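You operate a simulated robot arm through the tools that you are given. There is no shell and no other tool.

You are at the controls of a simulated robot arm. One attempt, no reset.

## Task
Put things in order on the press bench top. At the end: the round black block stands on top of the round blue block; the green bush stands where the yellow keeper block stood; the black cap is in the brown tub; the yellow keeper block stands where the black cap stood; whatever was shut is shut again. Leave all else as you found it, and nothing knocked over.

The check looks at the end state, three seconds after you hand in, the way a careful person would. Anything else that was tipped, shoved, dropped, spilled or broken makes it a failure. A push-on lid holds only when it is set on centred and level and pressed home; a screw cap is set on level and turned clockwise until tight.

## Robot
A 6-joint arm with a two-finger parallel gripper, fixed in place. Base frame: the origin is at the foot of the arm, x ahead of it, y to its left, z up; the work surface is at about z = 0. Units: m, degrees, N and s.
With the tool pointing down near the work surface it reaches from about 0.18 to 0.46 m from the base axis. Its first joint turns from -70.0 to 70.0 degrees. Payload 1.9 kg.
Tool frame: the origin (TCP) lies between the finger pads and is the grasp point; the fingertips stand 0.023 m ahead of it; z points along the fingers, y is the line along which they close. Largest opening 0.094 m; finger width 0.038, thickness 0.01; the body of the gripper, 0.054 by 0.096 m, starts 0.039 m behind the TCP.
Orientation is that of the tool frame in the base frame, as [roll, pitch, yaw] about the fixed x, y, z axes, in that order (R = Rz(yaw) Ry(pitch) Rx(roll)). With the fingers straight down and closing along the base's y, the tool's x points along the base's -x, its y along +y and its z along -z.

## Interface
- The arm moves only by the tool apply_moves. Its argument "commands" is a list of rows, each a list of 7 numbers: the shift along the tool's x, y, z in units of 25 mm (1.0 is 25 mm), then the turn, a rotation vector about the tool's x, y, z in units of 8 degrees (1.0 is 8 degrees), then the opening, from 0 (shut) to 1 (fully open). In form: [[tx, ty, tz, rx, ry, rz, fingers], ...]. A call has 1 to 20 rows; each row shifts and turns the commanded pose from where the row before left it, along the tool's axes as they then stand. A call with a number of a shift or a turn outside -1 to 1 is refused whole. Each row takes 0.2 s and may step no farther than 0.05 m and 8.6 degrees from the row before; otherwise, or with a gripper value out of range, the whole call is refused. A pose out of reach is approached as far as the arm can. The call stops where the force on the tool passes 40 N (or 10 N more than at its start, if that is more) or the arm is blocked; 0.2 s more then pass. The fingers move at their own pace (about 0.108 m/s each) and stop on an object; they squeeze with about 34 N. The grip force told is the motor's: it shows also when the fingers shut on nothing. Time passes only in rows, and 0.2 s behind the last, so rows that do not move let the fingers close. It gives the time, the measured TCP pose, the force on the tool (base axes), the opening and the grip force at its end, in the units of the frame above (readings bear some noise), with the torque about the TCP (base axes, N m) and any sound that the robot's microphone picked up.
- Cameras (640 x 400 px; columns grow to the right, rows downward): "scene" is fixed at [0.0438, 0.3004, 0.4349]; the picture's right is [-0.88, -0.47, 0.00], its down [-0.22, 0.41, -0.89] and it looks along [0.42, -0.78, -0.46] (base axes); focal length 214 px, centre (320, 200). "wrist" rides on the gripper at [0.086, 0.016, -0.075] in the tool frame; the picture's right is [-0.18, 0.98, 0.00], its down [-0.58, -0.11, -0.81] and it looks along [-0.79, -0.15, 0.59] (tool axes); focal length 243 px, centre (320, 200). There is no depth. A picture from a camera that has moved, and an enlarged one, comes with that camera's place and axes in the base frame and with its lens.
- capture(camera): a new picture of that camera. It takes no simulated time.
- zoom(camera, box): a new picture of the part [left, top, right, bottom] of that camera's present view, enlarged. It takes no simulated time.
- close_job(): hands the job in; it is judged then, once.

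Places have to be worked out from the pictures, the camera data and where the tool is seen. Open the gripper and draw the arm clear of the work before you hand the job in, unless the task says otherwise.

The tools are called after "Call:" as name(argument=value, ...) on one line, values as JSON. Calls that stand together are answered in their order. apply_moves: Moves the arm, as the interface text tells. Its arguments: {"type":"object","properties":{"commands":{"type":"array","items":{"type":"array","items":{"type":"number"}}}},"required":["commands"]} The other tools are called the same way: capture (camera) takes a picture; zoom (camera, box) takes an enlarged picture of a part of a camera's view; close_job () hands the job in.

At the start:

```text
clock: 0.0
eef_pos: [0.2786, 0.0272, 0.398]
ee_rot: [179.9, 0.1, -180.0]
wrist_force: [-0.6, -0.5, 0.1]
ft_torque: [0.01, 0.02, 0.0]
finger_gap: 0.094
grip_force: 0.0
```

scene: 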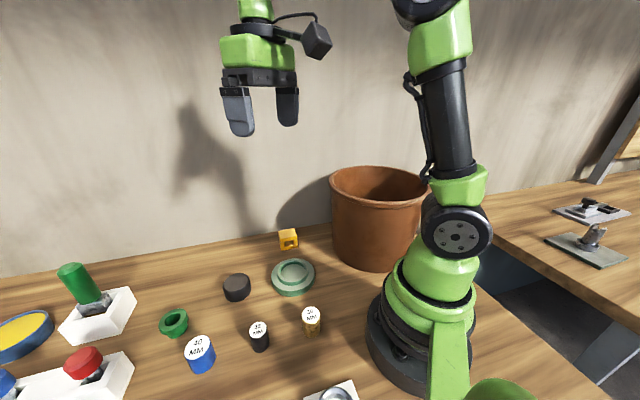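
wrist: 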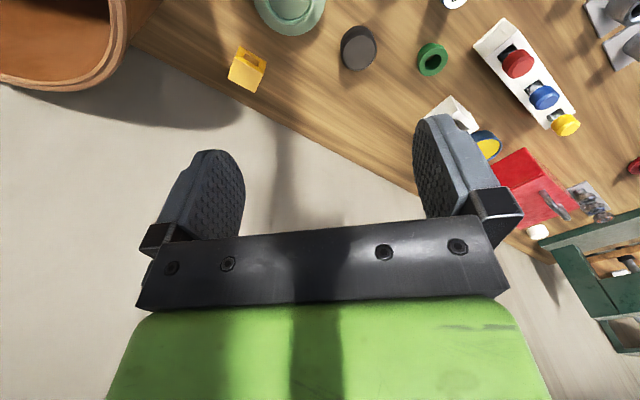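

I start by looking closely at the bench from both cameras to locate the objects.

Call:
zoom(camera="scene", box=[140, 220, 340, 345])

Call:
zoom(camera="scene", box=[140, 275, 340, 400])

Call:
zoom(camera="wrist", box=[220, 0, 480, 162])

Call:
zoom(camera="scene", box=[0, 240, 200, 400])

```text
3.20 times, centred on (240, 282) of scene
camera zoom: at [0.0438, 0.3004, 0.4349], right [-0.88, -0.47, 0.0], down [-0.22, 0.41, -0.89], along [0.42, -0.78, -0.46], focal length 686 px, centre (576, -64)
```

zoom: 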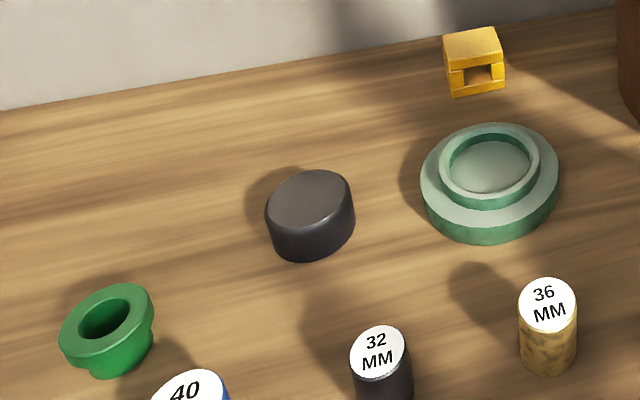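

```text
3.20 times, centred on (240, 338) of scene
camera zoom: at [0.0438, 0.3004, 0.4349], right [-0.88, -0.47, 0.0], down [-0.22, 0.41, -0.89], along [0.42, -0.78, -0.46], focal length 686 px, centre (576, -240)
```

zoom: 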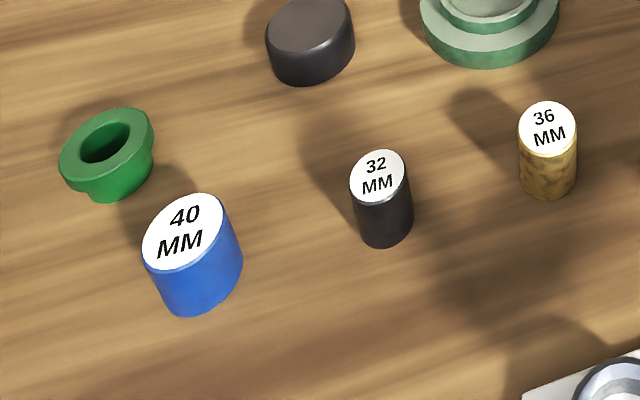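

```text
2.46 times, centred on (350, 81) of wrist
camera zoom: at [0.1915, 0.0436, 0.4748], right [0.18, 0.98, 0.0], down [0.58, -0.11, 0.81], along [0.79, -0.15, -0.59], focal length 597 px, centre (246, 493)
```

zoom: 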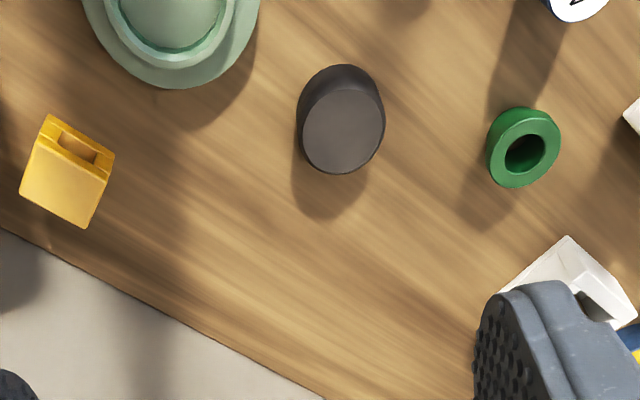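

```text
2.50 times, centred on (100, 320) of scene
camera zoom: at [0.0438, 0.3004, 0.4349], right [-0.88, -0.47, 0.0], down [-0.22, 0.41, -0.89], along [0.42, -0.78, -0.46], focal length 536 px, centre (870, -100)
```

zoom: 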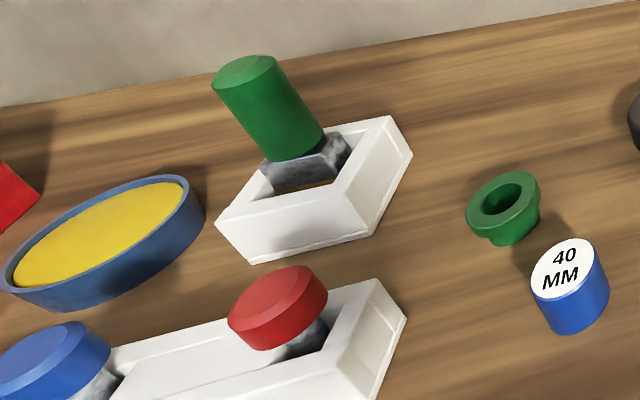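

The tub is open. The cap is near (0.39, 0.074), the keeper near (0.388, -0.134), the bush near (0.424, 0.20), the black 32 block near (0.257, 0.142) and the blue 40 block near (0.33, 0.21). I move partway towards a hover above the cap and look again.

Call:
apply_moves(commands=[[-0.4456, 0.187, 0.952, 0, 0, 0, 1], [-0.4456, 0.187, 0.952, 0, 0, 0, 1], [-0.4456, 0.187, 0.952, 0, 0, 0, 1], [-0.4456, 0.187, 0.952, 0, 0, 0, 1], [-0.4456, 0.187, 0.952, 0, 0, 0, 1], [-0.4456, 0.187, 0.952, 0, 0, 0, 1]])

Call:
capture(camera="wrist")

Call:
capture(camera="scene")

```text
clock: 1.4
eef_pos: [0.3449, 0.0557, 0.2562]
ee_rot: [179.9, -0.1, -180.0]
wrist_force: [-0.2, 0.6, -0.3]
ft_torque: [0.01, -0.02, 0.01]
finger_gap: 0.094
grip_force: 0.0
```

```text
taken
camera wrist: at [0.2585, 0.0721, 0.3318], right [0.18, 0.98, 0.0], down [0.58, -0.11, 0.81], along [0.79, -0.15, -0.59], focal length 243 px, centre (320, 200)
```

wrist: 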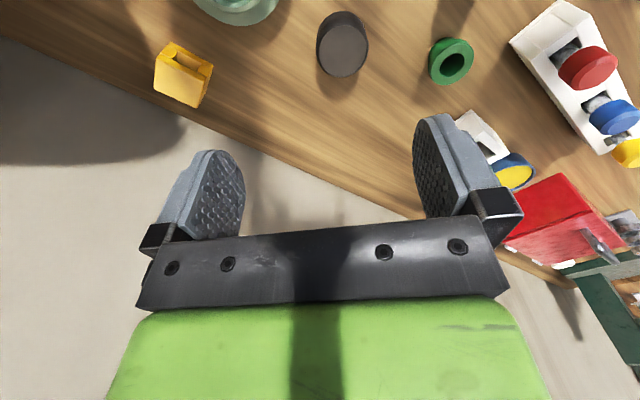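

```text
taken
```

scene: 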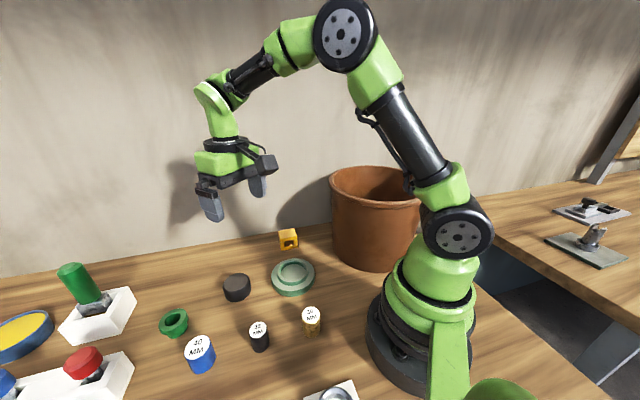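

The arm follows well. I zoom in on the cap, bush and keeper to refine their positions from this second viewpoint.

Call:
zoom(camera="wrist", box=[290, 0, 490, 125])

Call:
zoom(camera="wrist", box=[120, 0, 320, 125])

Call:
zoom(camera="scene", box=[290, 150, 450, 290])

```text
3.20 times, centred on (390, 62) of wrist
camera zoom: at [0.2585, 0.0721, 0.3318], right [0.18, 0.98, 0.0], down [0.58, -0.11, 0.81], along [0.79, -0.15, -0.59], focal length 776 px, centre (96, 640)
```

zoom: 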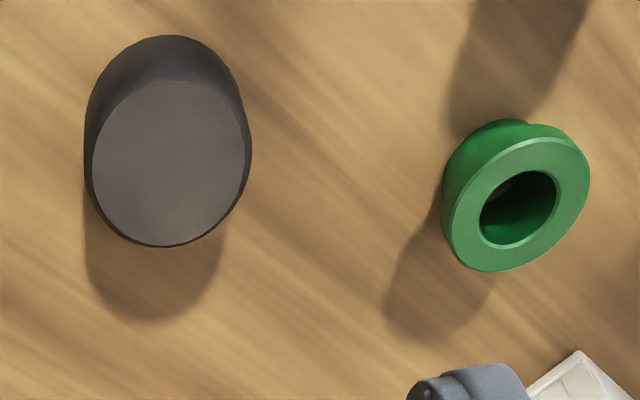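

```text
3.20 times, centred on (220, 62) of wrist
camera zoom: at [0.2585, 0.0721, 0.3318], right [0.18, 0.98, 0.0], down [0.58, -0.11, 0.81], along [0.79, -0.15, -0.59], focal length 776 px, centre (640, 640)
```

zoom: 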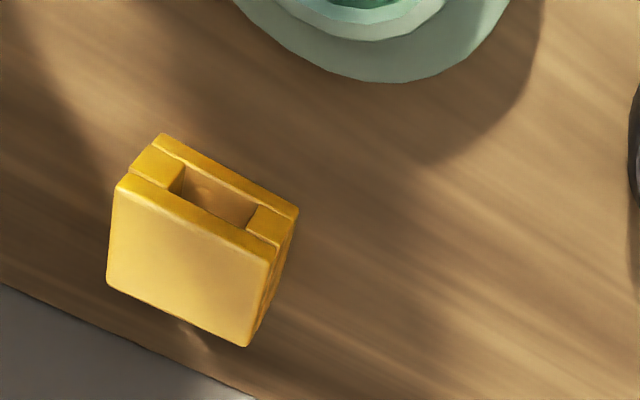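

```text
2.86 times, centred on (370, 220) of scene
camera zoom: at [0.0438, 0.3004, 0.4349], right [-0.88, -0.47, 0.0], down [-0.22, 0.41, -0.89], along [0.42, -0.78, -0.46], focal length 613 px, centre (177, 143)
```

zoom: 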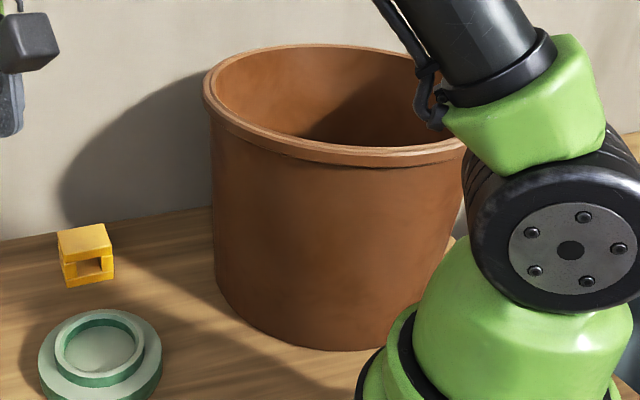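

The cap centre is about (0.386, 0.0755). The keeper centre is about (0.382, -0.129), turned 45°, with the wall about 0.09 m behind it. The tub centre is about (0.173, -0.244) with its rim at about z 0.21. I go to a low hover over the cap.

Call:
apply_moves(commands=[[-0.274, 0.132, 0.9, 0, 0, 0, 1], [-0.274, 0.132, 0.9, 0, 0, 0, 1], [-0.274, 0.132, 0.9, 0, 0, 0, 1], [-0.274, 0.132, 0.9, 0, 0, 0, 1], [-0.274, 0.132, 0.9, 0, 0, 0, 1], [-0.274, 0.132, 0.9, 0, 0, 0, 1]])

Call:
capture(camera="wrist")

Call:
capture(camera="scene")

```text
clock: 2.8
eef_pos: [0.3863, 0.0751, 0.1216]
ee_rot: [179.9, 0.0, 179.9]
wrist_force: [0.1, 0.5, 0.0]
ft_torque: [0.02, -0.02, 0.0]
finger_gap: 0.0939
grip_force: 0.1
```

```text
taken
camera wrist: at [0.2997, 0.0916, 0.1969], right [0.18, 0.98, 0.0], down [0.58, -0.11, 0.81], along [0.79, -0.15, -0.59], focal length 243 px, centre (320, 200)
```

wrist: 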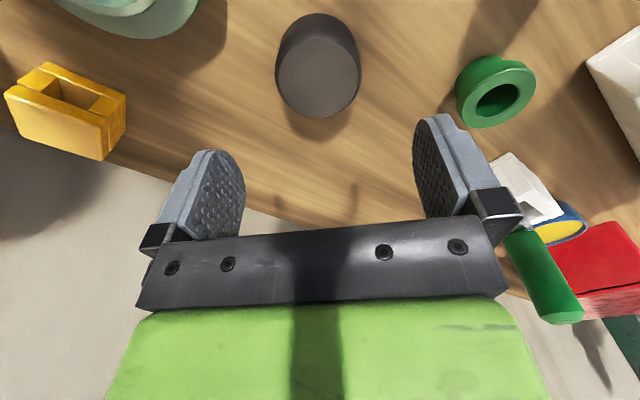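

```text
taken
```

scene: 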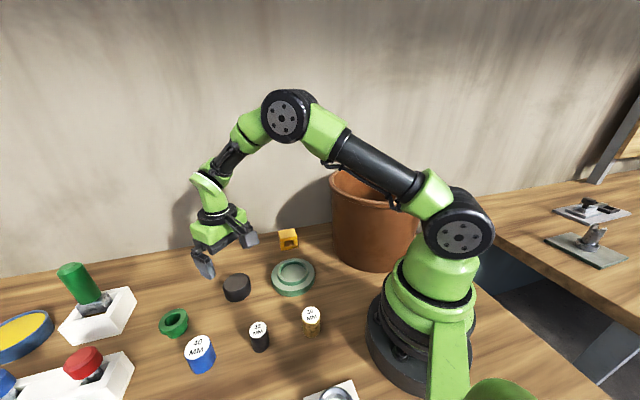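

The cap shows almost exactly under the tool. I zoom in to pin down its centre and re-measure the bush and keeper from this nearer view.

Call:
zoom(camera="wrist", box=[240, 0, 400, 140])

Call:
zoom(camera="wrist", box=[420, 20, 580, 160])

Call:
zoom(camera="wrist", box=[0, 30, 160, 170])

Call:
zoom(camera="scene", box=[180, 220, 280, 310])

```text
2.86 times, centred on (320, 70) of wrist
camera zoom: at [0.2997, 0.0916, 0.1969], right [0.18, 0.98, 0.0], down [0.58, -0.11, 0.81], along [0.79, -0.15, -0.59], focal length 693 px, centre (320, 571)
```

zoom: 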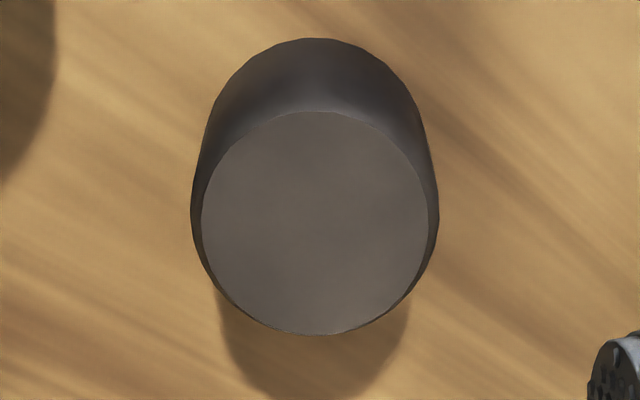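

```text
2.86 times, centred on (500, 90) of wrist
camera zoom: at [0.2997, 0.0916, 0.1969], right [0.18, 0.98, 0.0], down [0.58, -0.11, 0.81], along [0.79, -0.15, -0.59], focal length 693 px, centre (-194, 514)
```

zoom: 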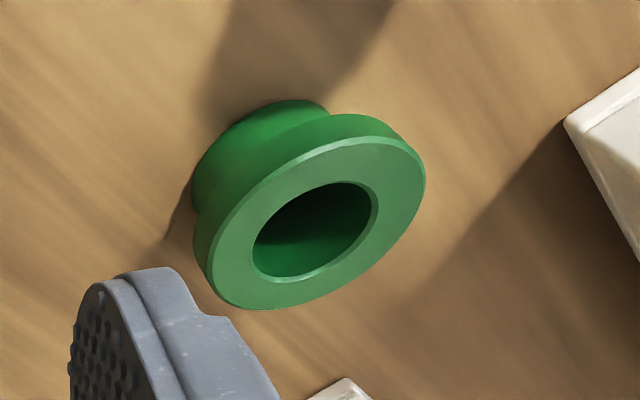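

```text
2.86 times, centred on (80, 100) of wrist
camera zoom: at [0.2997, 0.0916, 0.1969], right [0.18, 0.98, 0.0], down [0.58, -0.11, 0.81], along [0.79, -0.15, -0.59], focal length 693 px, centre (1006, 486)
```

zoom: 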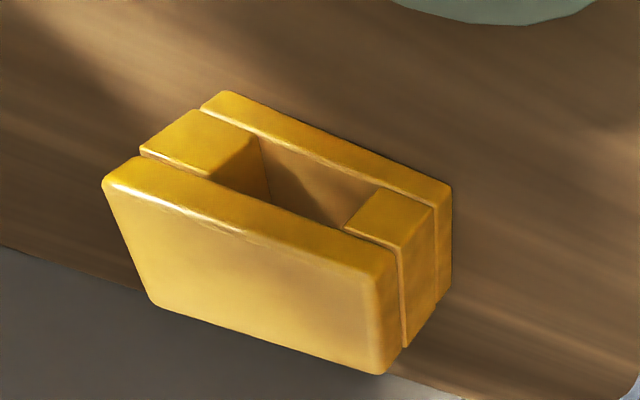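

```text
4.44 times, centred on (230, 265) of scene
camera zoom: at [0.0438, 0.3004, 0.4349], right [-0.88, -0.47, 0.0], down [-0.22, 0.41, -0.89], along [0.42, -0.78, -0.46], focal length 953 px, centre (720, -89)
```

zoom: 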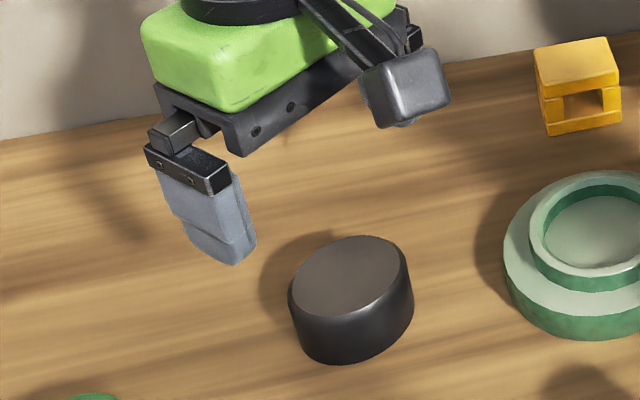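

The cap centre is about (0.385, 0.0747) and its height about 0.026. I descend so the fingertips stop about 5 mm above the surface, then close on it.

Call:
apply_moves(commands=[[0.01, 0, 0.75, 0, 0, 0, 1], [0.01, 0, 0.75, 0, 0, 0, 1], [0.01, 0, 0.75, 0, 0, 0, 1], [0.01, 0, 0.75, 0, 0, 0, 1], [0.01, 0, 0.75, 0, 0, 0, 1], [0, 0, 0, 0, 0, 0, 1]])

Call:
capture(camera="wrist")

Call:
capture(camera="scene")

```text
clock: 4.2
eef_pos: [0.385, 0.0754, 0.0292]
ee_rot: [180.0, 0.0, 179.9]
wrist_force: [-0.1, 0.1, 0.2]
ft_torque: [0.0, -0.01, 0.01]
finger_gap: 0.0938
grip_force: 0.2
```

```text
taken
camera wrist: at [0.2987, 0.092, 0.1032], right [0.18, 0.98, 0.0], down [0.58, -0.11, 0.81], along [0.79, -0.15, -0.59], focal length 243 px, centre (320, 200)
```

wrist: 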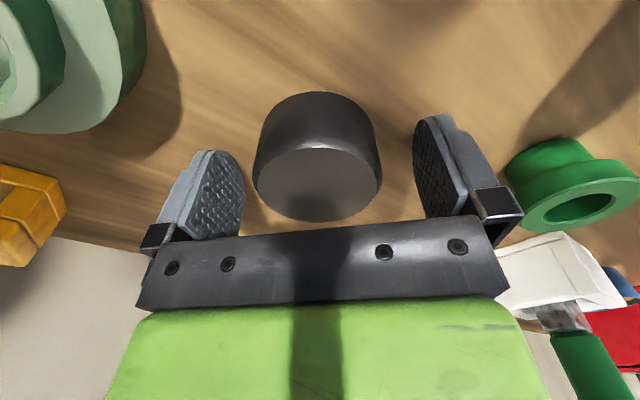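

```text
taken
```

scene: 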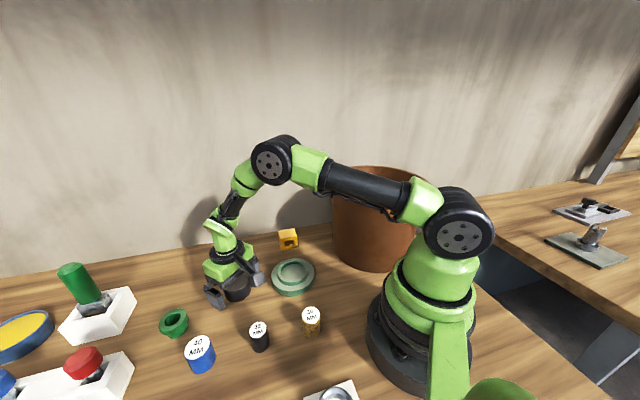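

The cap sits centred between the fingers and nothing is touching. I close the fingers on it.

Call:
apply_moves(commands=[[0, 0, 0, 0, 0, 0, 0.7], [0, 0, 0, 0, 0, 0, 0.5], [0, 0, 0, 0, 0, 0, 0.3], [0, 0, 0, 0, 0, 0, 0], [0, 0, 0, 0, 0, 0, 0]])

Call:
capture(camera="wrist")

```text
clock: 5.4
eef_pos: [0.3862, 0.0753, 0.0264]
ee_rot: [179.9, 0.0, -179.9]
wrist_force: [0.0, -1.2, 0.4]
ft_torque: [-0.04, 0.03, -0.02]
finger_gap: 0.0588
grip_force: 33.5
```

```text
taken
camera wrist: at [0.2986, 0.0919, 0.1035], right [0.18, 0.98, 0.0], down [0.58, -0.11, 0.81], along [0.79, -0.15, -0.59], focal length 243 px, centre (320, 200)
```

wrist: 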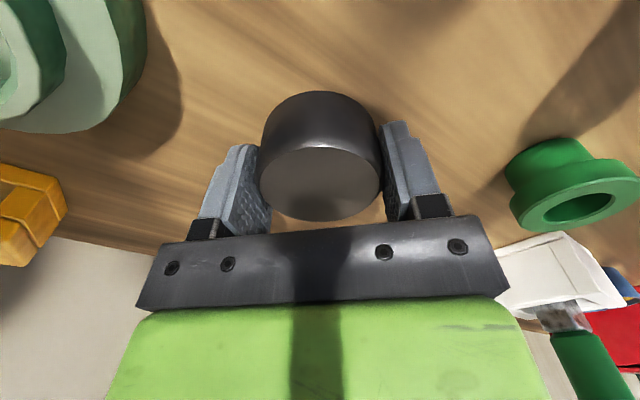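

The cap is gripped (gap 0.0588), and its original centre is recorded as about (0.385, 0.075). I lift straight up and then up and inwards, clear of everything.

Call:
apply_moves(commands=[[0, 0, -0.5, 0, 0, 0, 0], [0, 0, -1, 0, 0, 0, 0], [0, 0, -1, 0, 0, 0, 0], [0, 0, -1, 0, 0, 0, 0], [0, 0, -1, 0, 0, 0, 0], [0.5, -0.5, -1, 0, 0, 0, 0], [0.5, -0.5, -1, 0, 0, 0, 0], [0.5, -0.5, -1, 0, 0, 0, 0], [0.5, -0.5, -1, 0, 0, 0, 0], [0.5, -0.5, -1, 0, 0, 0, 0], [0.5, -0.5, -1, 0, 0, 0, 0], [0, 0, -0.5, 0, 0, 0, 0]])

Call:
capture(camera="wrist")

Call:
capture(camera="scene")

```text
clock: 8.0
eef_pos: [0.3109, -0.0007, 0.303]
ee_rot: [179.8, 0.1, 179.9]
wrist_force: [0.8, -0.3, -0.2]
ft_torque: [-0.01, 0.02, -0.03]
finger_gap: 0.0585
grip_force: 34.3
```

```text
taken
camera wrist: at [0.223, 0.0162, 0.3788], right [0.19, 0.98, 0.0], down [0.58, -0.11, 0.81], along [0.79, -0.15, -0.59], focal length 243 px, centre (320, 200)
```

wrist: 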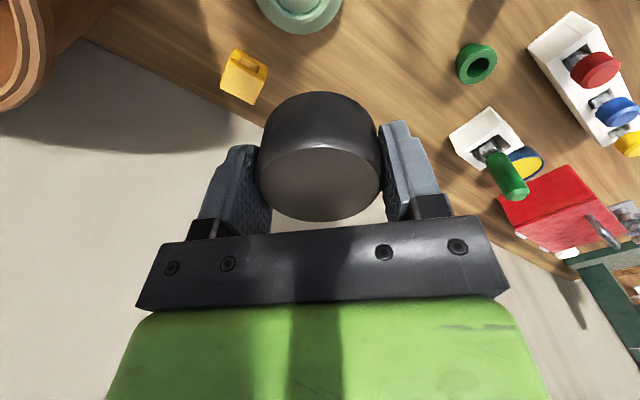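

```text
taken
```

scene: 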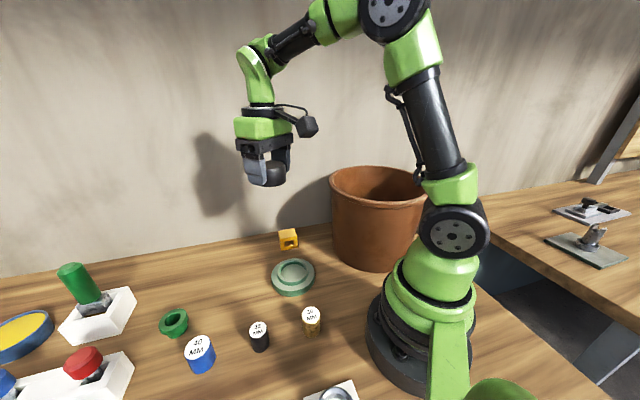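

The cap is held and high. I move across to above the tub at z about 0.30, then turn the tool so that the camera stays on the arm side.

Call:
apply_moves(commands=[[0.4327, -0.978, 0, 0, 0, 0, 0], [0.4327, -0.978, 0, 0, 0, 0, 0], [0.4327, -0.978, 0, 0, 0, 0, 0], [0.4327, -0.978, 0, 0, 0, 0, 0], [0.4327, -0.978, 0, 0, 0, 0, 0], [0.4327, -0.978, 0, 0, 0, 0, 0], [0.4327, -0.978, 0, 0, 0, 0, 0], [0.4327, -0.978, 0, 0, 0, 0, 0], [0.4327, -0.978, 0, 0, 0, 0, 0], [0, 0, 0, 0, 0, 1, 0], [0, 0, 0, 0, 0, 1, 0], [0, 0, 0, 0, 0, 1, 0], [0, 0, 0, 0, 0, 1, 0], [0, 0, 0, 0, 0, 1, 0], [0, 0, 0, 0, 0, 1, 0]])

Call:
capture(camera="wrist")

Call:
capture(camera="scene")

```text
clock: 11.2
eef_pos: [0.2136, -0.2212, 0.3031]
ee_rot: [179.8, -0.1, 131.8]
wrist_force: [-0.2, 0.2, -0.8]
ft_torque: [-0.01, 0.0, -0.01]
finger_gap: 0.0589
grip_force: 34.2
```

```text
taken
camera wrist: at [0.167, -0.1441, 0.3777], right [0.86, 0.52, 0.0], down [0.31, -0.51, 0.81], along [0.42, -0.69, -0.59], focal length 243 px, centre (320, 200)
```

wrist: 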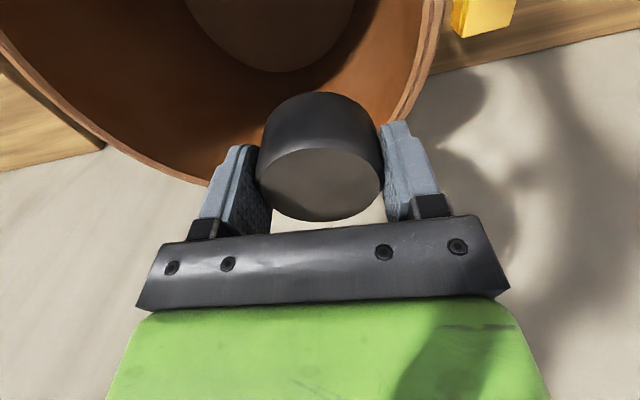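

```text
taken
```

scene: 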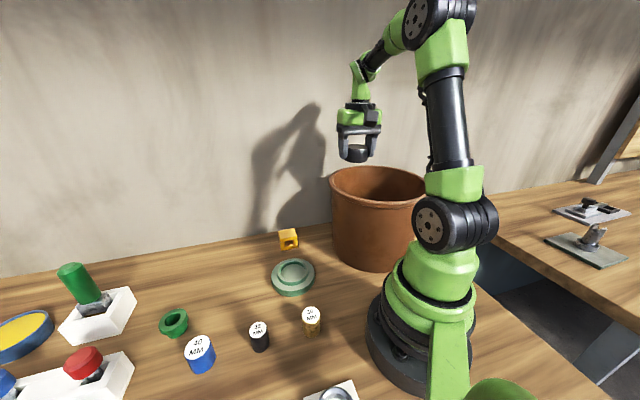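

The tub rim centre computes to about (0.165, -0.25) with an inner radius of about 0.115. I centre the tool over it, a little outwards so the camera clears the near rim, and lower partway.

Call:
apply_moves(commands=[[-0.121, -0.78, 0, 0, 0, 0, 0], [-0.121, -0.78, 0, 0, 0, 0, 0], [-0.121, -0.78, 0, 0, 0, 0, 0], [0, 0, 0.8, 0, 0, 0, 0], [0, 0, 0.8, 0, 0, 0, 0], [0, 0, 0, 0, 0, 0, 0]])

Call:
capture(camera="wrist")

Call:
zoom(camera="scene", box=[300, 60, 500, 280])

```text
clock: 12.6
eef_pos: [0.1767, -0.2644, 0.2614]
ee_rot: [179.9, -0.1, 131.9]
wrist_force: [0.0, 0.0, -0.5]
ft_torque: [-0.01, -0.02, -0.02]
finger_gap: 0.0585
grip_force: 34.1
```

```text
taken
camera wrist: at [0.1298, -0.1895, 0.337], right [0.85, 0.52, 0.0], down [0.31, -0.51, 0.81], along [0.42, -0.69, -0.59], focal length 243 px, centre (320, 200)
```

wrist: 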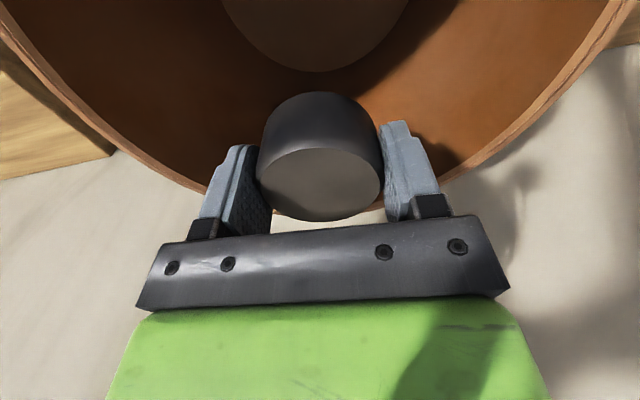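

```text
1.82 times, centred on (400, 170) of scene
camera zoom: at [0.0438, 0.3004, 0.4349], right [-0.88, -0.47, 0.0], down [-0.22, 0.41, -0.89], along [0.42, -0.78, -0.46], focal length 390 px, centre (174, 254)
```

zoom: 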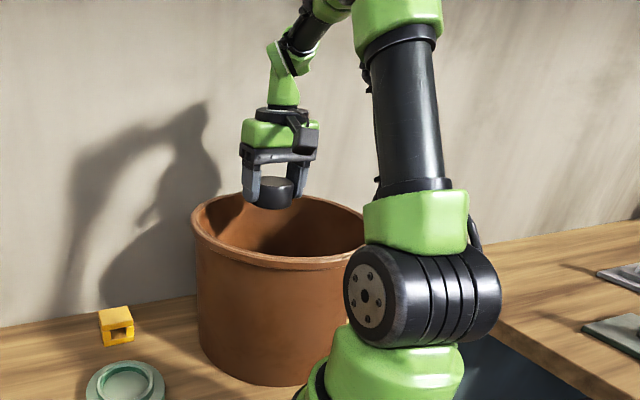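

The cap is centred over the tub opening and the arm is clear of the rim. I lower further in steps, watching force.

Call:
apply_moves(commands=[[0, 0, 0.8, 0, 0, 0, 0], [0, 0, 0.8, 0, 0, 0, 0], [0, 0, 0.8, 0, 0, 0, 0], [0, 0, 0.8, 0, 0, 0, 0], [0, 0, 0, 0, 0, 0, 0]])

Call:
capture(camera="wrist")

Call:
zoom(camera="scene", box=[300, 60, 500, 280])

```text
clock: 13.8
eef_pos: [0.1765, -0.2653, 0.1826]
ee_rot: [179.9, 0.0, 131.8]
wrist_force: [0.7, 0.2, -0.1]
ft_torque: [-0.01, 0.01, -0.03]
finger_gap: 0.0588
grip_force: 34.5
```

```text
taken
camera wrist: at [0.1298, -0.1899, 0.2576], right [0.85, 0.52, 0.0], down [0.31, -0.51, 0.81], along [0.42, -0.69, -0.59], focal length 243 px, centre (320, 200)
```

wrist: 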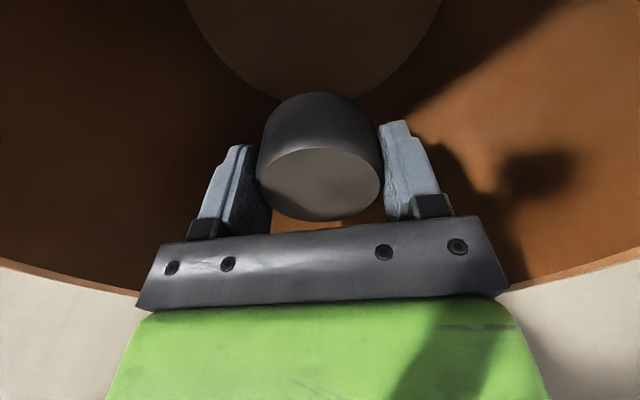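

```text
1.82 times, centred on (400, 170) of scene
camera zoom: at [0.0438, 0.3004, 0.4349], right [-0.88, -0.47, 0.0], down [-0.22, 0.41, -0.89], along [0.42, -0.78, -0.46], focal length 390 px, centre (174, 254)
```

zoom: 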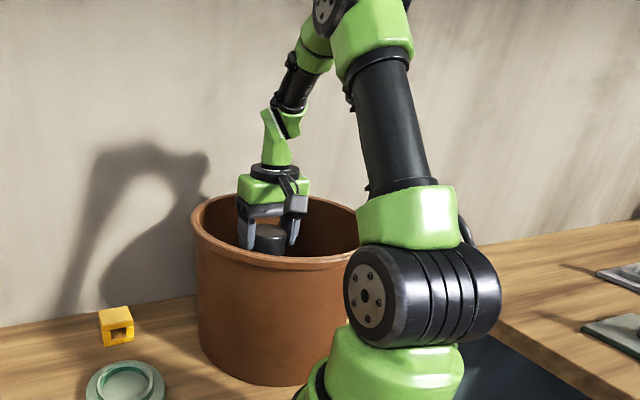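

The gripper and camera are inside the rim with clearance. I continue lowering.

Call:
apply_moves(commands=[[0, 0, 0.7, 0, 0, 0, 0], [0, 0, 0.7, 0, 0, 0, 0], [0, 0, 0.7, 0, 0, 0, 0], [0, 0, 0.7, 0, 0, 0, 0], [0, 0, 0, 0, 0, 0, 0]])

Call:
capture(camera="wrist")

Call:
zoom(camera="scene", box=[300, 60, 500, 280])

```text
clock: 15.0
eef_pos: [0.1758, -0.2648, 0.1121]
ee_rot: [179.8, 0.0, 131.9]
wrist_force: [1.0, -0.5, -0.5]
ft_torque: [0.02, -0.01, 0.0]
finger_gap: 0.0585
grip_force: 33.6
```

```text
taken
camera wrist: at [0.1295, -0.1896, 0.1871], right [0.85, 0.52, 0.0], down [0.31, -0.51, 0.81], along [0.42, -0.69, -0.59], focal length 243 px, centre (320, 200)
```

wrist: 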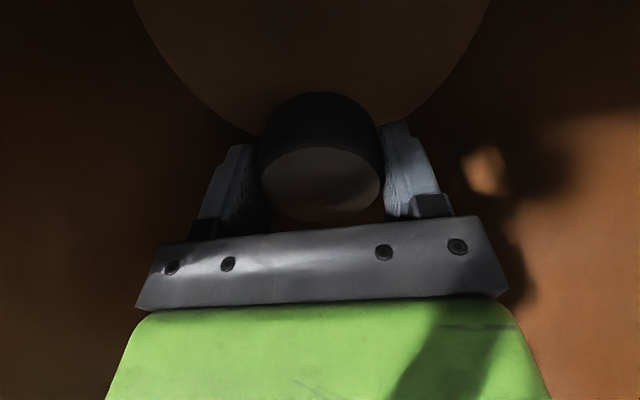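

```text
1.82 times, centred on (400, 170) of scene
camera zoom: at [0.0438, 0.3004, 0.4349], right [-0.88, -0.47, 0.0], down [-0.22, 0.41, -0.89], along [0.42, -0.78, -0.46], focal length 390 px, centre (174, 254)
```

zoom: 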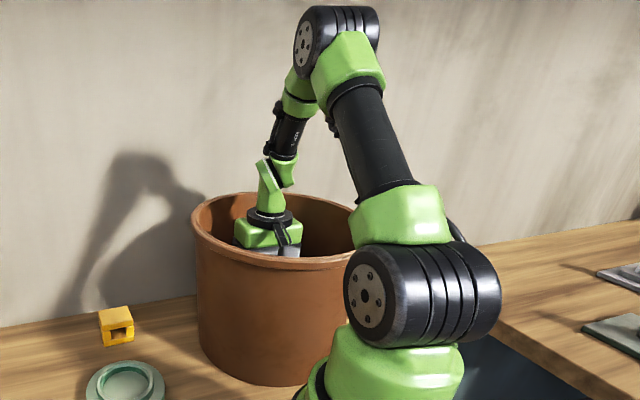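

Still free of contact. I lower the last part gently until the cap is about a centimetre above the tub floor.

Call:
apply_moves(commands=[[0, 0, 0.5, 0, 0, 0, 0], [0, 0, 0.5, 0, 0, 0, 0], [0, 0, 0.5, 0, 0, 0, 0], [0, 0, 0.5, 0, 0, 0, 0], [0, 0, 0.3, 0, 0, 0, 0], [0, 0, 0, 0, 0, 0, 0]])

Call:
capture(camera="wrist")

Call:
zoom(camera="scene", box=[300, 60, 500, 280])

```text
clock: 16.4
eef_pos: [0.1762, -0.2648, 0.0543]
ee_rot: [179.9, 0.0, 131.9]
wrist_force: [0.6, -0.5, -1.1]
ft_torque: [0.01, 0.0, -0.02]
finger_gap: 0.0587
grip_force: 34.2
```

```text
taken
camera wrist: at [0.1291, -0.1894, 0.1296], right [0.85, 0.52, 0.0], down [0.31, -0.51, 0.81], along [0.42, -0.69, -0.59], focal length 243 px, centre (320, 200)
```

wrist: 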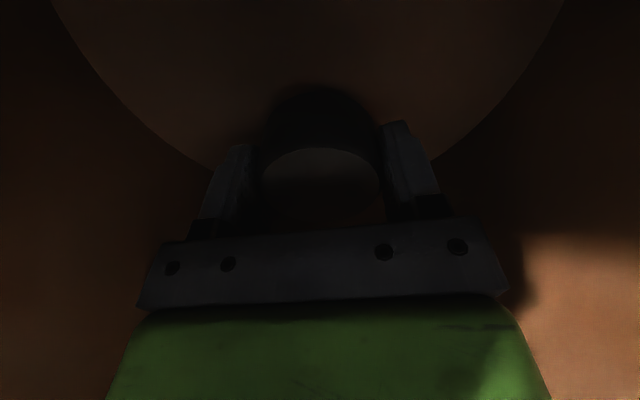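

```text
1.82 times, centred on (400, 170) of scene
camera zoom: at [0.0438, 0.3004, 0.4349], right [-0.88, -0.47, 0.0], down [-0.22, 0.41, -0.89], along [0.42, -0.78, -0.46], focal length 390 px, centre (174, 254)
```

zoom: 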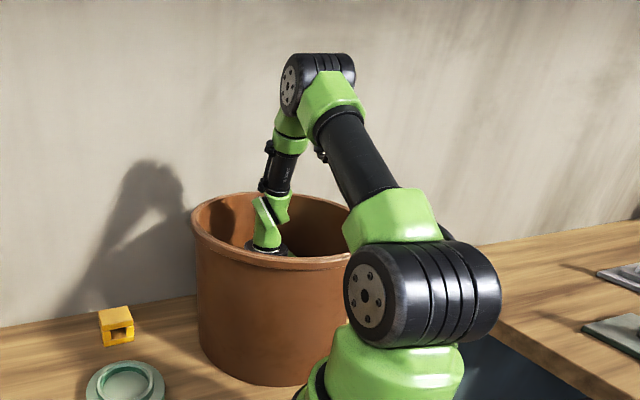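

No contact yet. I go down another 10 mm in small steps.

Call:
apply_moves(commands=[[0, 0, 0.15, 0, 0, 0, 0], [0, 0, 0.15, 0, 0, 0, 0], [0, 0, 0.1, 0, 0, 0, 0], [0, 0, 0, 0, 0, 0, 0]])

```text
clock: 17.4
eef_pos: [0.1771, -0.2648, 0.0444]
ee_rot: [179.9, -0.1, 131.9]
wrist_force: [0.3, -0.6, 0.1]
ft_torque: [-0.01, -0.05, -0.01]
finger_gap: 0.0587
grip_force: 34.0
```

The force is still nil, with the cap bottom at about z 0.016. I take a few more millimetres until light contact.

Call:
apply_moves(commands=[[0, 0, 0.1, 0, 0, 0, 0], [0, 0, 0.1, 0, 0, 0, 0], [0, 0, 0, 0, 0, 0, 0]])

```text
clock: 18.2
eef_pos: [0.1762, -0.2651, 0.0397]
ee_rot: [179.8, 0.1, 131.9]
wrist_force: [-0.9, -0.3, -0.9]
ft_torque: [0.0, -0.02, 0.04]
finger_gap: 0.0587
grip_force: 34.0
```

Still no contact, and the cap is within a few millimetres of the floor. I take one more small step and then open the fingers, which have room inside the tub.

Call:
apply_moves(commands=[[0, 0, 0.1, 0, 0, 0, 0], [0, 0, 0, 0, 0, 0, 0], [0, 0, 0, 0, 0, 0, 0.75], [0, 0, 0, 0, 0, 0, 0.85], [0, 0, 0, 0, 0, 0, 0.85], [0, 0, 0, 0, 0, 0, 0.85]])

Call:
capture(camera="wrist")

```text
clock: 19.6
eef_pos: [0.1769, -0.2647, 0.0381]
ee_rot: [179.8, 0.0, 132.0]
wrist_force: [-0.4, 0.6, -0.6]
ft_torque: [-0.01, 0.0, 0.03]
finger_gap: 0.0798
grip_force: 0.0
```

```text
taken
camera wrist: at [0.1294, -0.1895, 0.113], right [0.85, 0.52, 0.0], down [0.31, -0.51, 0.81], along [0.42, -0.69, -0.59], focal length 243 px, centre (320, 200)
```

wrist: 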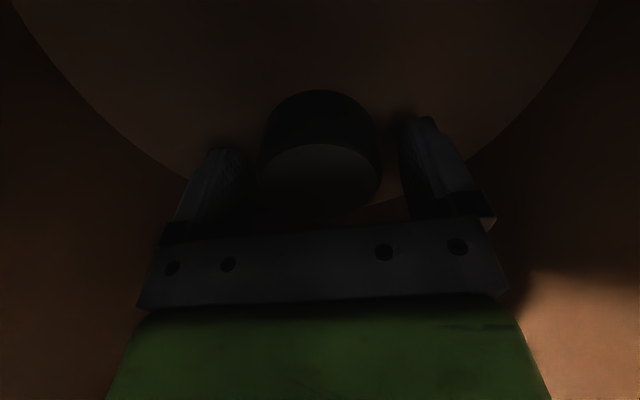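

The cap is released and stands upright on the tub floor. I lift the gripper straight out of the tub.

Call:
apply_moves(commands=[[0, 0, -0.4, 0, 0, 0, 0.85], [0, 0, -0.8, 0, 0, 0, 0.85], [0, 0, -0.8, 0, 0, 0, 0.85], [0, 0, -0.8, 0, 0, 0, 0.85], [0, 0, -0.8, 0, 0, 0, 0.85], [0, 0, -0.8, 0, 0, 0, 0.85], [0, 0, -0.8, 0, 0, 0, 0.85], [0, 0, -0.8, 0, 0, 0, 0.85], [0, 0, -0.8, 0, 0, 0, 0.85], [0, 0, -0.8, 0, 0, 0, 0.85], [0, 0, -0.8, 0, 0, 0, 0.85], [0, 0, -0.8, 0, 0, 0, 0.85], [0, 0, -0.8, 0, 0, 0, 0.85], [0, 0, -0.5, 0, 0, 0, 1]])

Call:
capture(camera="wrist")

Call:
capture(camera="scene")

```text
clock: 22.6
eef_pos: [0.1765, -0.2657, 0.301]
ee_rot: [179.9, -0.1, 132.0]
wrist_force: [-0.3, 0.9, -0.6]
ft_torque: [0.01, -0.02, 0.01]
finger_gap: 0.094
grip_force: 0.1
```

```text
taken
camera wrist: at [0.1293, -0.1897, 0.3751], right [0.85, 0.52, 0.0], down [0.31, -0.51, 0.81], along [0.42, -0.69, -0.59], focal length 243 px, centre (320, 200)
```

wrist: 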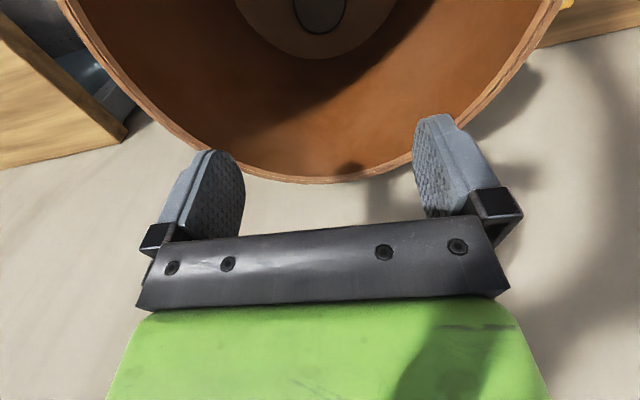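

```text
taken
```

scene: 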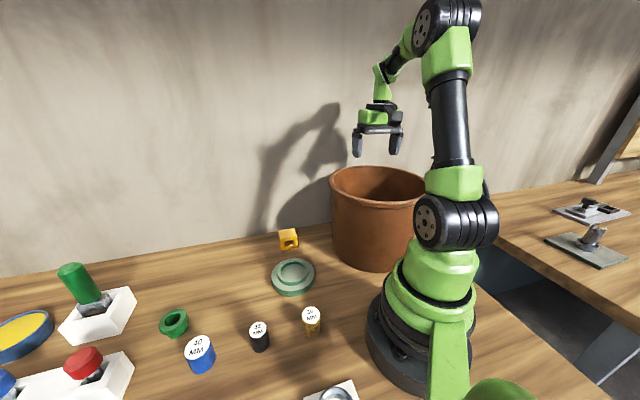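

The cap stands upright in the tub. Next is the keeper: I move over it at height, set the yaw to 135° so the fingers close parallel to its slotted face, and descend to a hover.

Call:
apply_moves(commands=[[-0.1436, 0.9767, 0, 0, 0, 0, 1], [-0.1436, 0.9767, 0, 0, 0, 0, 1], [-0.1436, 0.9767, 0, 0, 0, 0, 1], [-0.1436, 0.9767, 0, 0, 0, 0, 1], [-0.1436, 0.9767, 0, 0, 0, 0, 1], [-0.1436, 0.9767, 0, 0, 0, 0, 1], [-0.1436, 0.9767, 0, 0, 0, 0, 1], [-0.1436, 0.9767, 0, 0, 0, 0, 1], [-0.1436, 0.9767, 0, 0, 0, 0, 1], [-0.1436, 0.9767, 0, 0, 0, 0, 1], [0, 0, 0, 0, 0, -0.375, 1], [0, 0, 0.94, 0, 0, 0, 1], [0, 0, 0.94, 0, 0, 0, 1], [0, 0, 0.94, 0, 0, 0, 1], [0, 0, 0.94, 0, 0, 0, 1], [0, 0, 0.94, 0, 0, 0, 1], [0, 0, 0.94, 0, 0, 0, 1]])

Call:
capture(camera="wrist")

Call:
capture(camera="scene")

```text
clock: 26.2
eef_pos: [0.3803, -0.1275, 0.1592]
ee_rot: [179.9, 0.1, 135.0]
wrist_force: [-0.2, -0.3, 0.0]
ft_torque: [-0.02, -0.01, 0.0]
finger_gap: 0.0939
grip_force: 0.0
```

```text
taken
camera wrist: at [0.331, -0.0554, 0.2343], right [0.83, 0.56, 0.0], down [0.33, -0.49, 0.81], along [0.45, -0.67, -0.59], focal length 243 px, centre (320, 200)
```

wrist: 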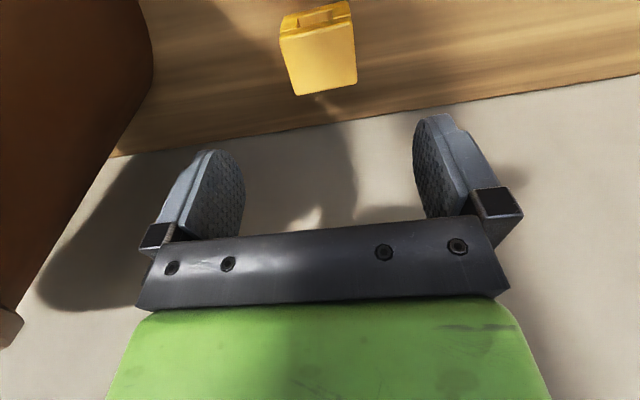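

```text
taken
```

scene: 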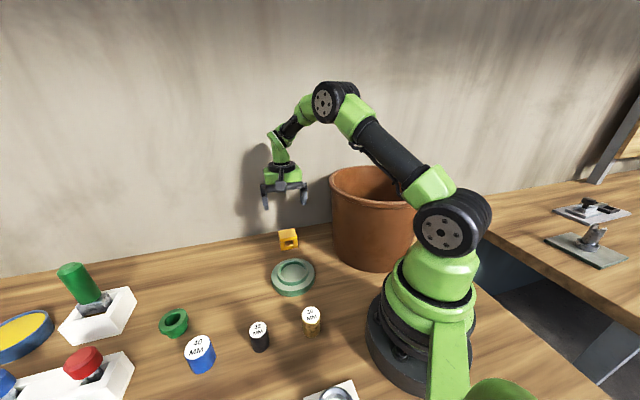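

Call:
zoom(camera="wrist", box=[240, 0, 400, 140])

```text
2.86 times, centred on (320, 70) of wrist
camera zoom: at [0.331, -0.0554, 0.2343], right [0.83, 0.56, 0.0], down [0.33, -0.49, 0.81], along [0.45, -0.67, -0.59], focal length 693 px, centre (320, 571)
```

zoom: 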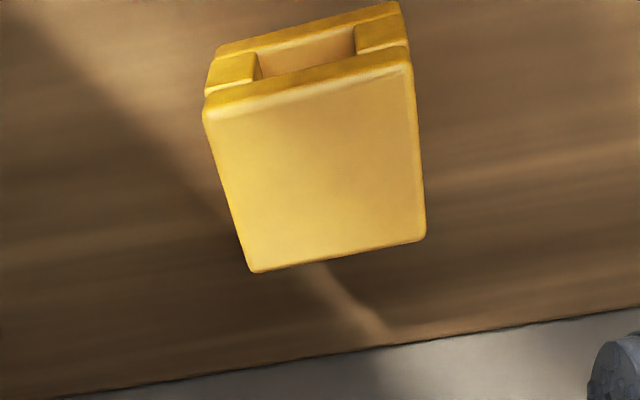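

The keeper centre computes to (0.3815, -0.128) with its yaw aligned at 45°, so the tool is within about 1 mm of it. I descend to grasp height.

Call:
apply_moves(commands=[[0, 0, 0.86, 0, 0, 0, 1], [0, 0, 0.86, 0, 0, 0, 1], [0, 0, 0.86, 0, 0, 0, 1], [0, 0, 0.86, 0, 0, 0, 1], [0, 0, 0.86, 0, 0, 0, 1], [0, 0, 0.86, 0, 0, 0, 1], [0, 0, 0, 0, 0, 0, 1]])

Call:
capture(camera="wrist")

Call:
zoom(camera="scene", box=[220, 160, 340, 300])

```text
clock: 27.8
eef_pos: [0.3812, -0.1287, 0.03]
ee_rot: [180.0, -0.1, 135.0]
wrist_force: [0.3, -0.5, 0.4]
ft_torque: [0.0, 0.05, -0.01]
finger_gap: 0.0944
grip_force: 0.1
```

```text
taken
camera wrist: at [0.331, -0.0557, 0.1052], right [0.83, 0.56, 0.0], down [0.33, -0.49, 0.81], along [0.45, -0.66, -0.59], focal length 243 px, centre (320, 200)
```

wrist: 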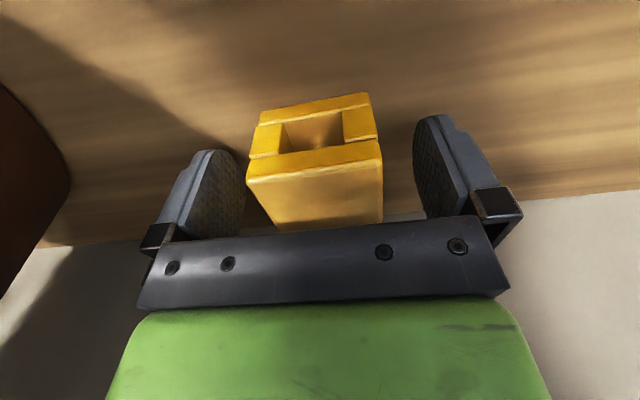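

```text
2.86 times, centred on (280, 230) of scene
camera zoom: at [0.0438, 0.3004, 0.4349], right [-0.88, -0.47, 0.0], down [-0.22, 0.41, -0.89], along [0.42, -0.78, -0.46], focal length 613 px, centre (434, 114)
```

zoom: 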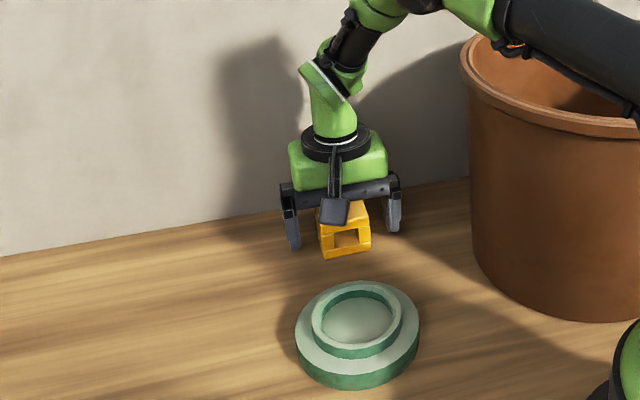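

The keeper is centred between the fingers. I close on it.

Call:
apply_moves(commands=[[0, 0, 0, 0, 0, 0, 0.7], [0, 0, 0, 0, 0, 0, 0.5], [0, 0, 0, 0, 0, 0, 0.3], [0, 0, 0, 0, 0, 0, 0], [0, 0, 0, 0, 0, 0, 0]])

Call:
capture(camera="wrist")

```text
clock: 29.0
eef_pos: [0.3815, -0.1297, 0.0301]
ee_rot: [179.9, 0.1, 135.1]
wrist_force: [0.2, -0.1, 0.4]
ft_torque: [-0.09, 0.04, 0.0]
finger_gap: 0.0519
grip_force: 34.4
```

```text
taken
camera wrist: at [0.331, -0.0558, 0.1055], right [0.83, 0.56, 0.0], down [0.33, -0.49, 0.81], along [0.46, -0.66, -0.59], focal length 243 px, centre (320, 200)
```

wrist: 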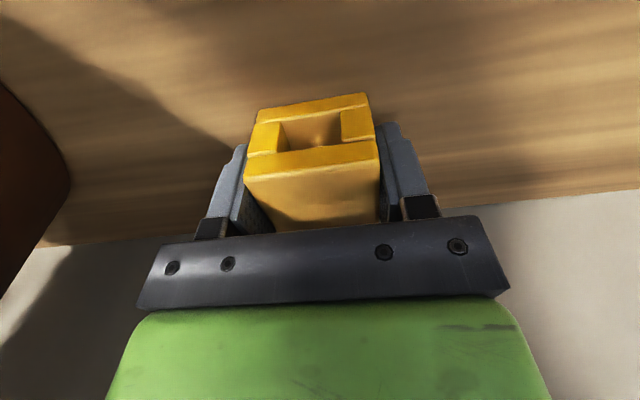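

It is gripped at 0.0519, square on its sides, and its original centre is about (0.382, -0.128). I lift and carry it to above the cap's old spot (0.385, 0.075), keeping the same yaw.

Call:
apply_moves(commands=[[0, 0, -0.6, 0, 0, 0, 0], [0, 0, -0.8, 0, 0, 0, 0], [0, 0, -0.8, 0, 0, 0, 0], [0, 0, -0.8, 0, 0, 0, 0], [0.707, 0.732, 0, 0, 0, 0, 0], [0.707, 0.732, 0, 0, 0, 0, 0], [0.707, 0.732, 0, 0, 0, 0, 0], [0.707, 0.732, 0, 0, 0, 0, 0], [0.707, 0.732, 0, 0, 0, 0, 0], [0.707, 0.732, 0, 0, 0, 0, 0], [0.707, 0.732, 0, 0, 0, 0, 0], [0.707, 0.732, 0, 0, 0, 0, 0], [0, 0, 0, 0, 0, 0, 0], [0, 0, 0, 0, 0, 0, 0]])

Call:
capture(camera="wrist")

Call:
capture(camera="scene")

```text
clock: 32.0
eef_pos: [0.3858, 0.0757, 0.1039]
ee_rot: [179.8, -0.1, 134.9]
wrist_force: [-0.3, -0.7, -3.3]
ft_torque: [-0.06, 0.02, 0.01]
finger_gap: 0.0521
grip_force: 34.2
```

```text
taken
camera wrist: at [0.3348, 0.1487, 0.1797], right [0.83, 0.56, 0.0], down [0.33, -0.49, 0.81], along [0.45, -0.67, -0.59], focal length 243 px, centre (320, 200)
```

wrist: 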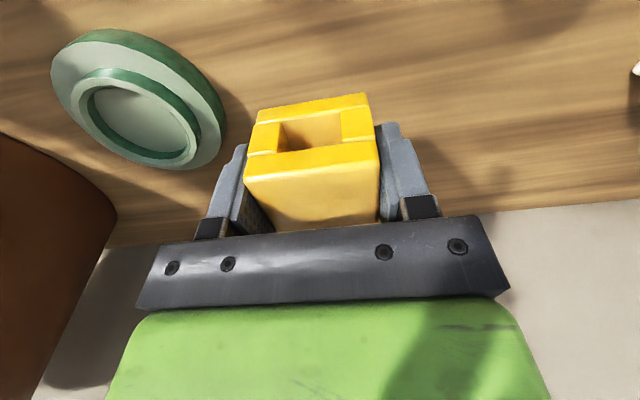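

```text
taken
```

scene: 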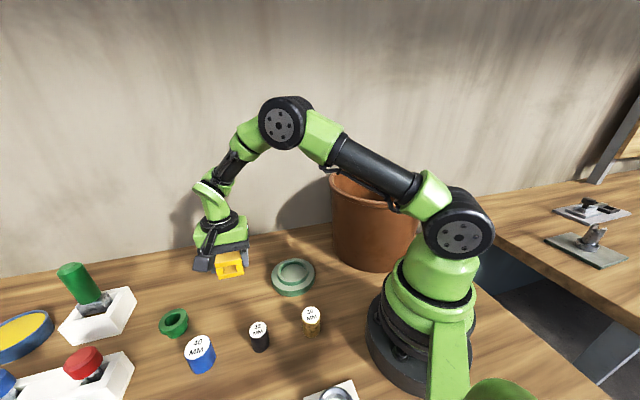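

The keeper hangs level over the cap's old spot. I lower by the same amount as I lifted, slowly at the end.

Call:
apply_moves(commands=[[0, 0, 0.7, 0, 0, 0, 0], [0, 0, 0.7, 0, 0, 0, 0], [0, 0, 0.7, 0, 0, 0, 0], [0, 0, 0.4, 0, 0, 0, 0], [0, 0, 0.2, 0, 0, 0, 0], [0, 0, 0.2, 0, 0, 0, 0], [0, 0, 0.08, 0, 0, 0, 0], [0, 0, 0, 0, 0, 0, 0]])

Call:
capture(camera="wrist")

Call:
zoom(camera="scene", box=[160, 180, 320, 310])

```text
clock: 33.8
eef_pos: [0.3846, 0.0755, 0.031]
ee_rot: [180.0, 0.0, 135.0]
wrist_force: [1.0, -0.2, -3.0]
ft_torque: [-0.02, -0.02, -0.01]
finger_gap: 0.0519
grip_force: 34.2
```

```text
taken
camera wrist: at [0.3343, 0.1482, 0.1063], right [0.83, 0.56, 0.0], down [0.33, -0.49, 0.81], along [0.46, -0.66, -0.59], focal length 243 px, centre (320, 200)
```

wrist: 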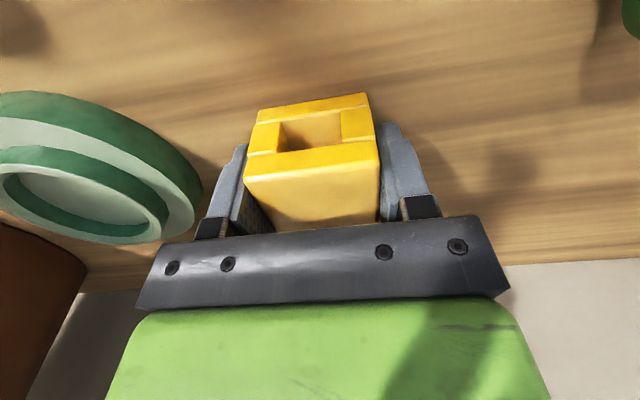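

```text
3.08 times, centred on (240, 245) of scene
camera zoom: at [0.0438, 0.3004, 0.4349], right [-0.88, -0.47, 0.0], down [-0.22, 0.41, -0.89], along [0.42, -0.78, -0.46], focal length 660 px, centre (566, 62)
```

zoom: 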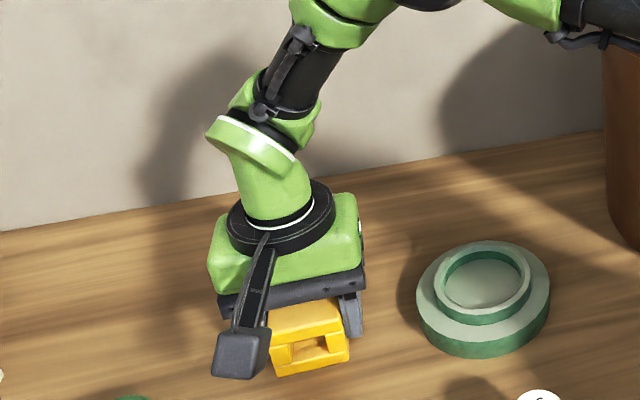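

The weight is still carried (-3 N), so the keeper is just off the surface. I lower about 1 mm more until it bears, then check.

Call:
apply_moves(commands=[[0, 0, 0.03, 0, 0, 0, 0], [0, 0, 0.02, 0, 0, 0, 0], [0, 0, 0, 0, 0, 0, 0]])

```text
clock: 34.6
eef_pos: [0.3862, 0.0759, 0.0305]
ee_rot: [179.9, -0.1, 134.8]
wrist_force: [-10.1, -1.7, 21.1]
ft_torque: [-0.32, 0.42, -0.16]
finger_gap: 0.0519
grip_force: 33.7
```

It is now bearing on the surface at about 21 N. I ease up 0.5 mm and then open the fingers.

Call:
apply_moves(commands=[[0, 0, -0.02, 0, 0, 0, 0], [0, 0, 0, 0, 0, 0, 0]])

```text
clock: 35.2
eef_pos: [0.3872, 0.0751, 0.0315]
ee_rot: [179.9, 0.0, 135.1]
wrist_force: [-1.8, -0.5, 13.9]
ft_torque: [-0.2, 0.46, -0.07]
finger_gap: 0.0523
grip_force: 33.9
```

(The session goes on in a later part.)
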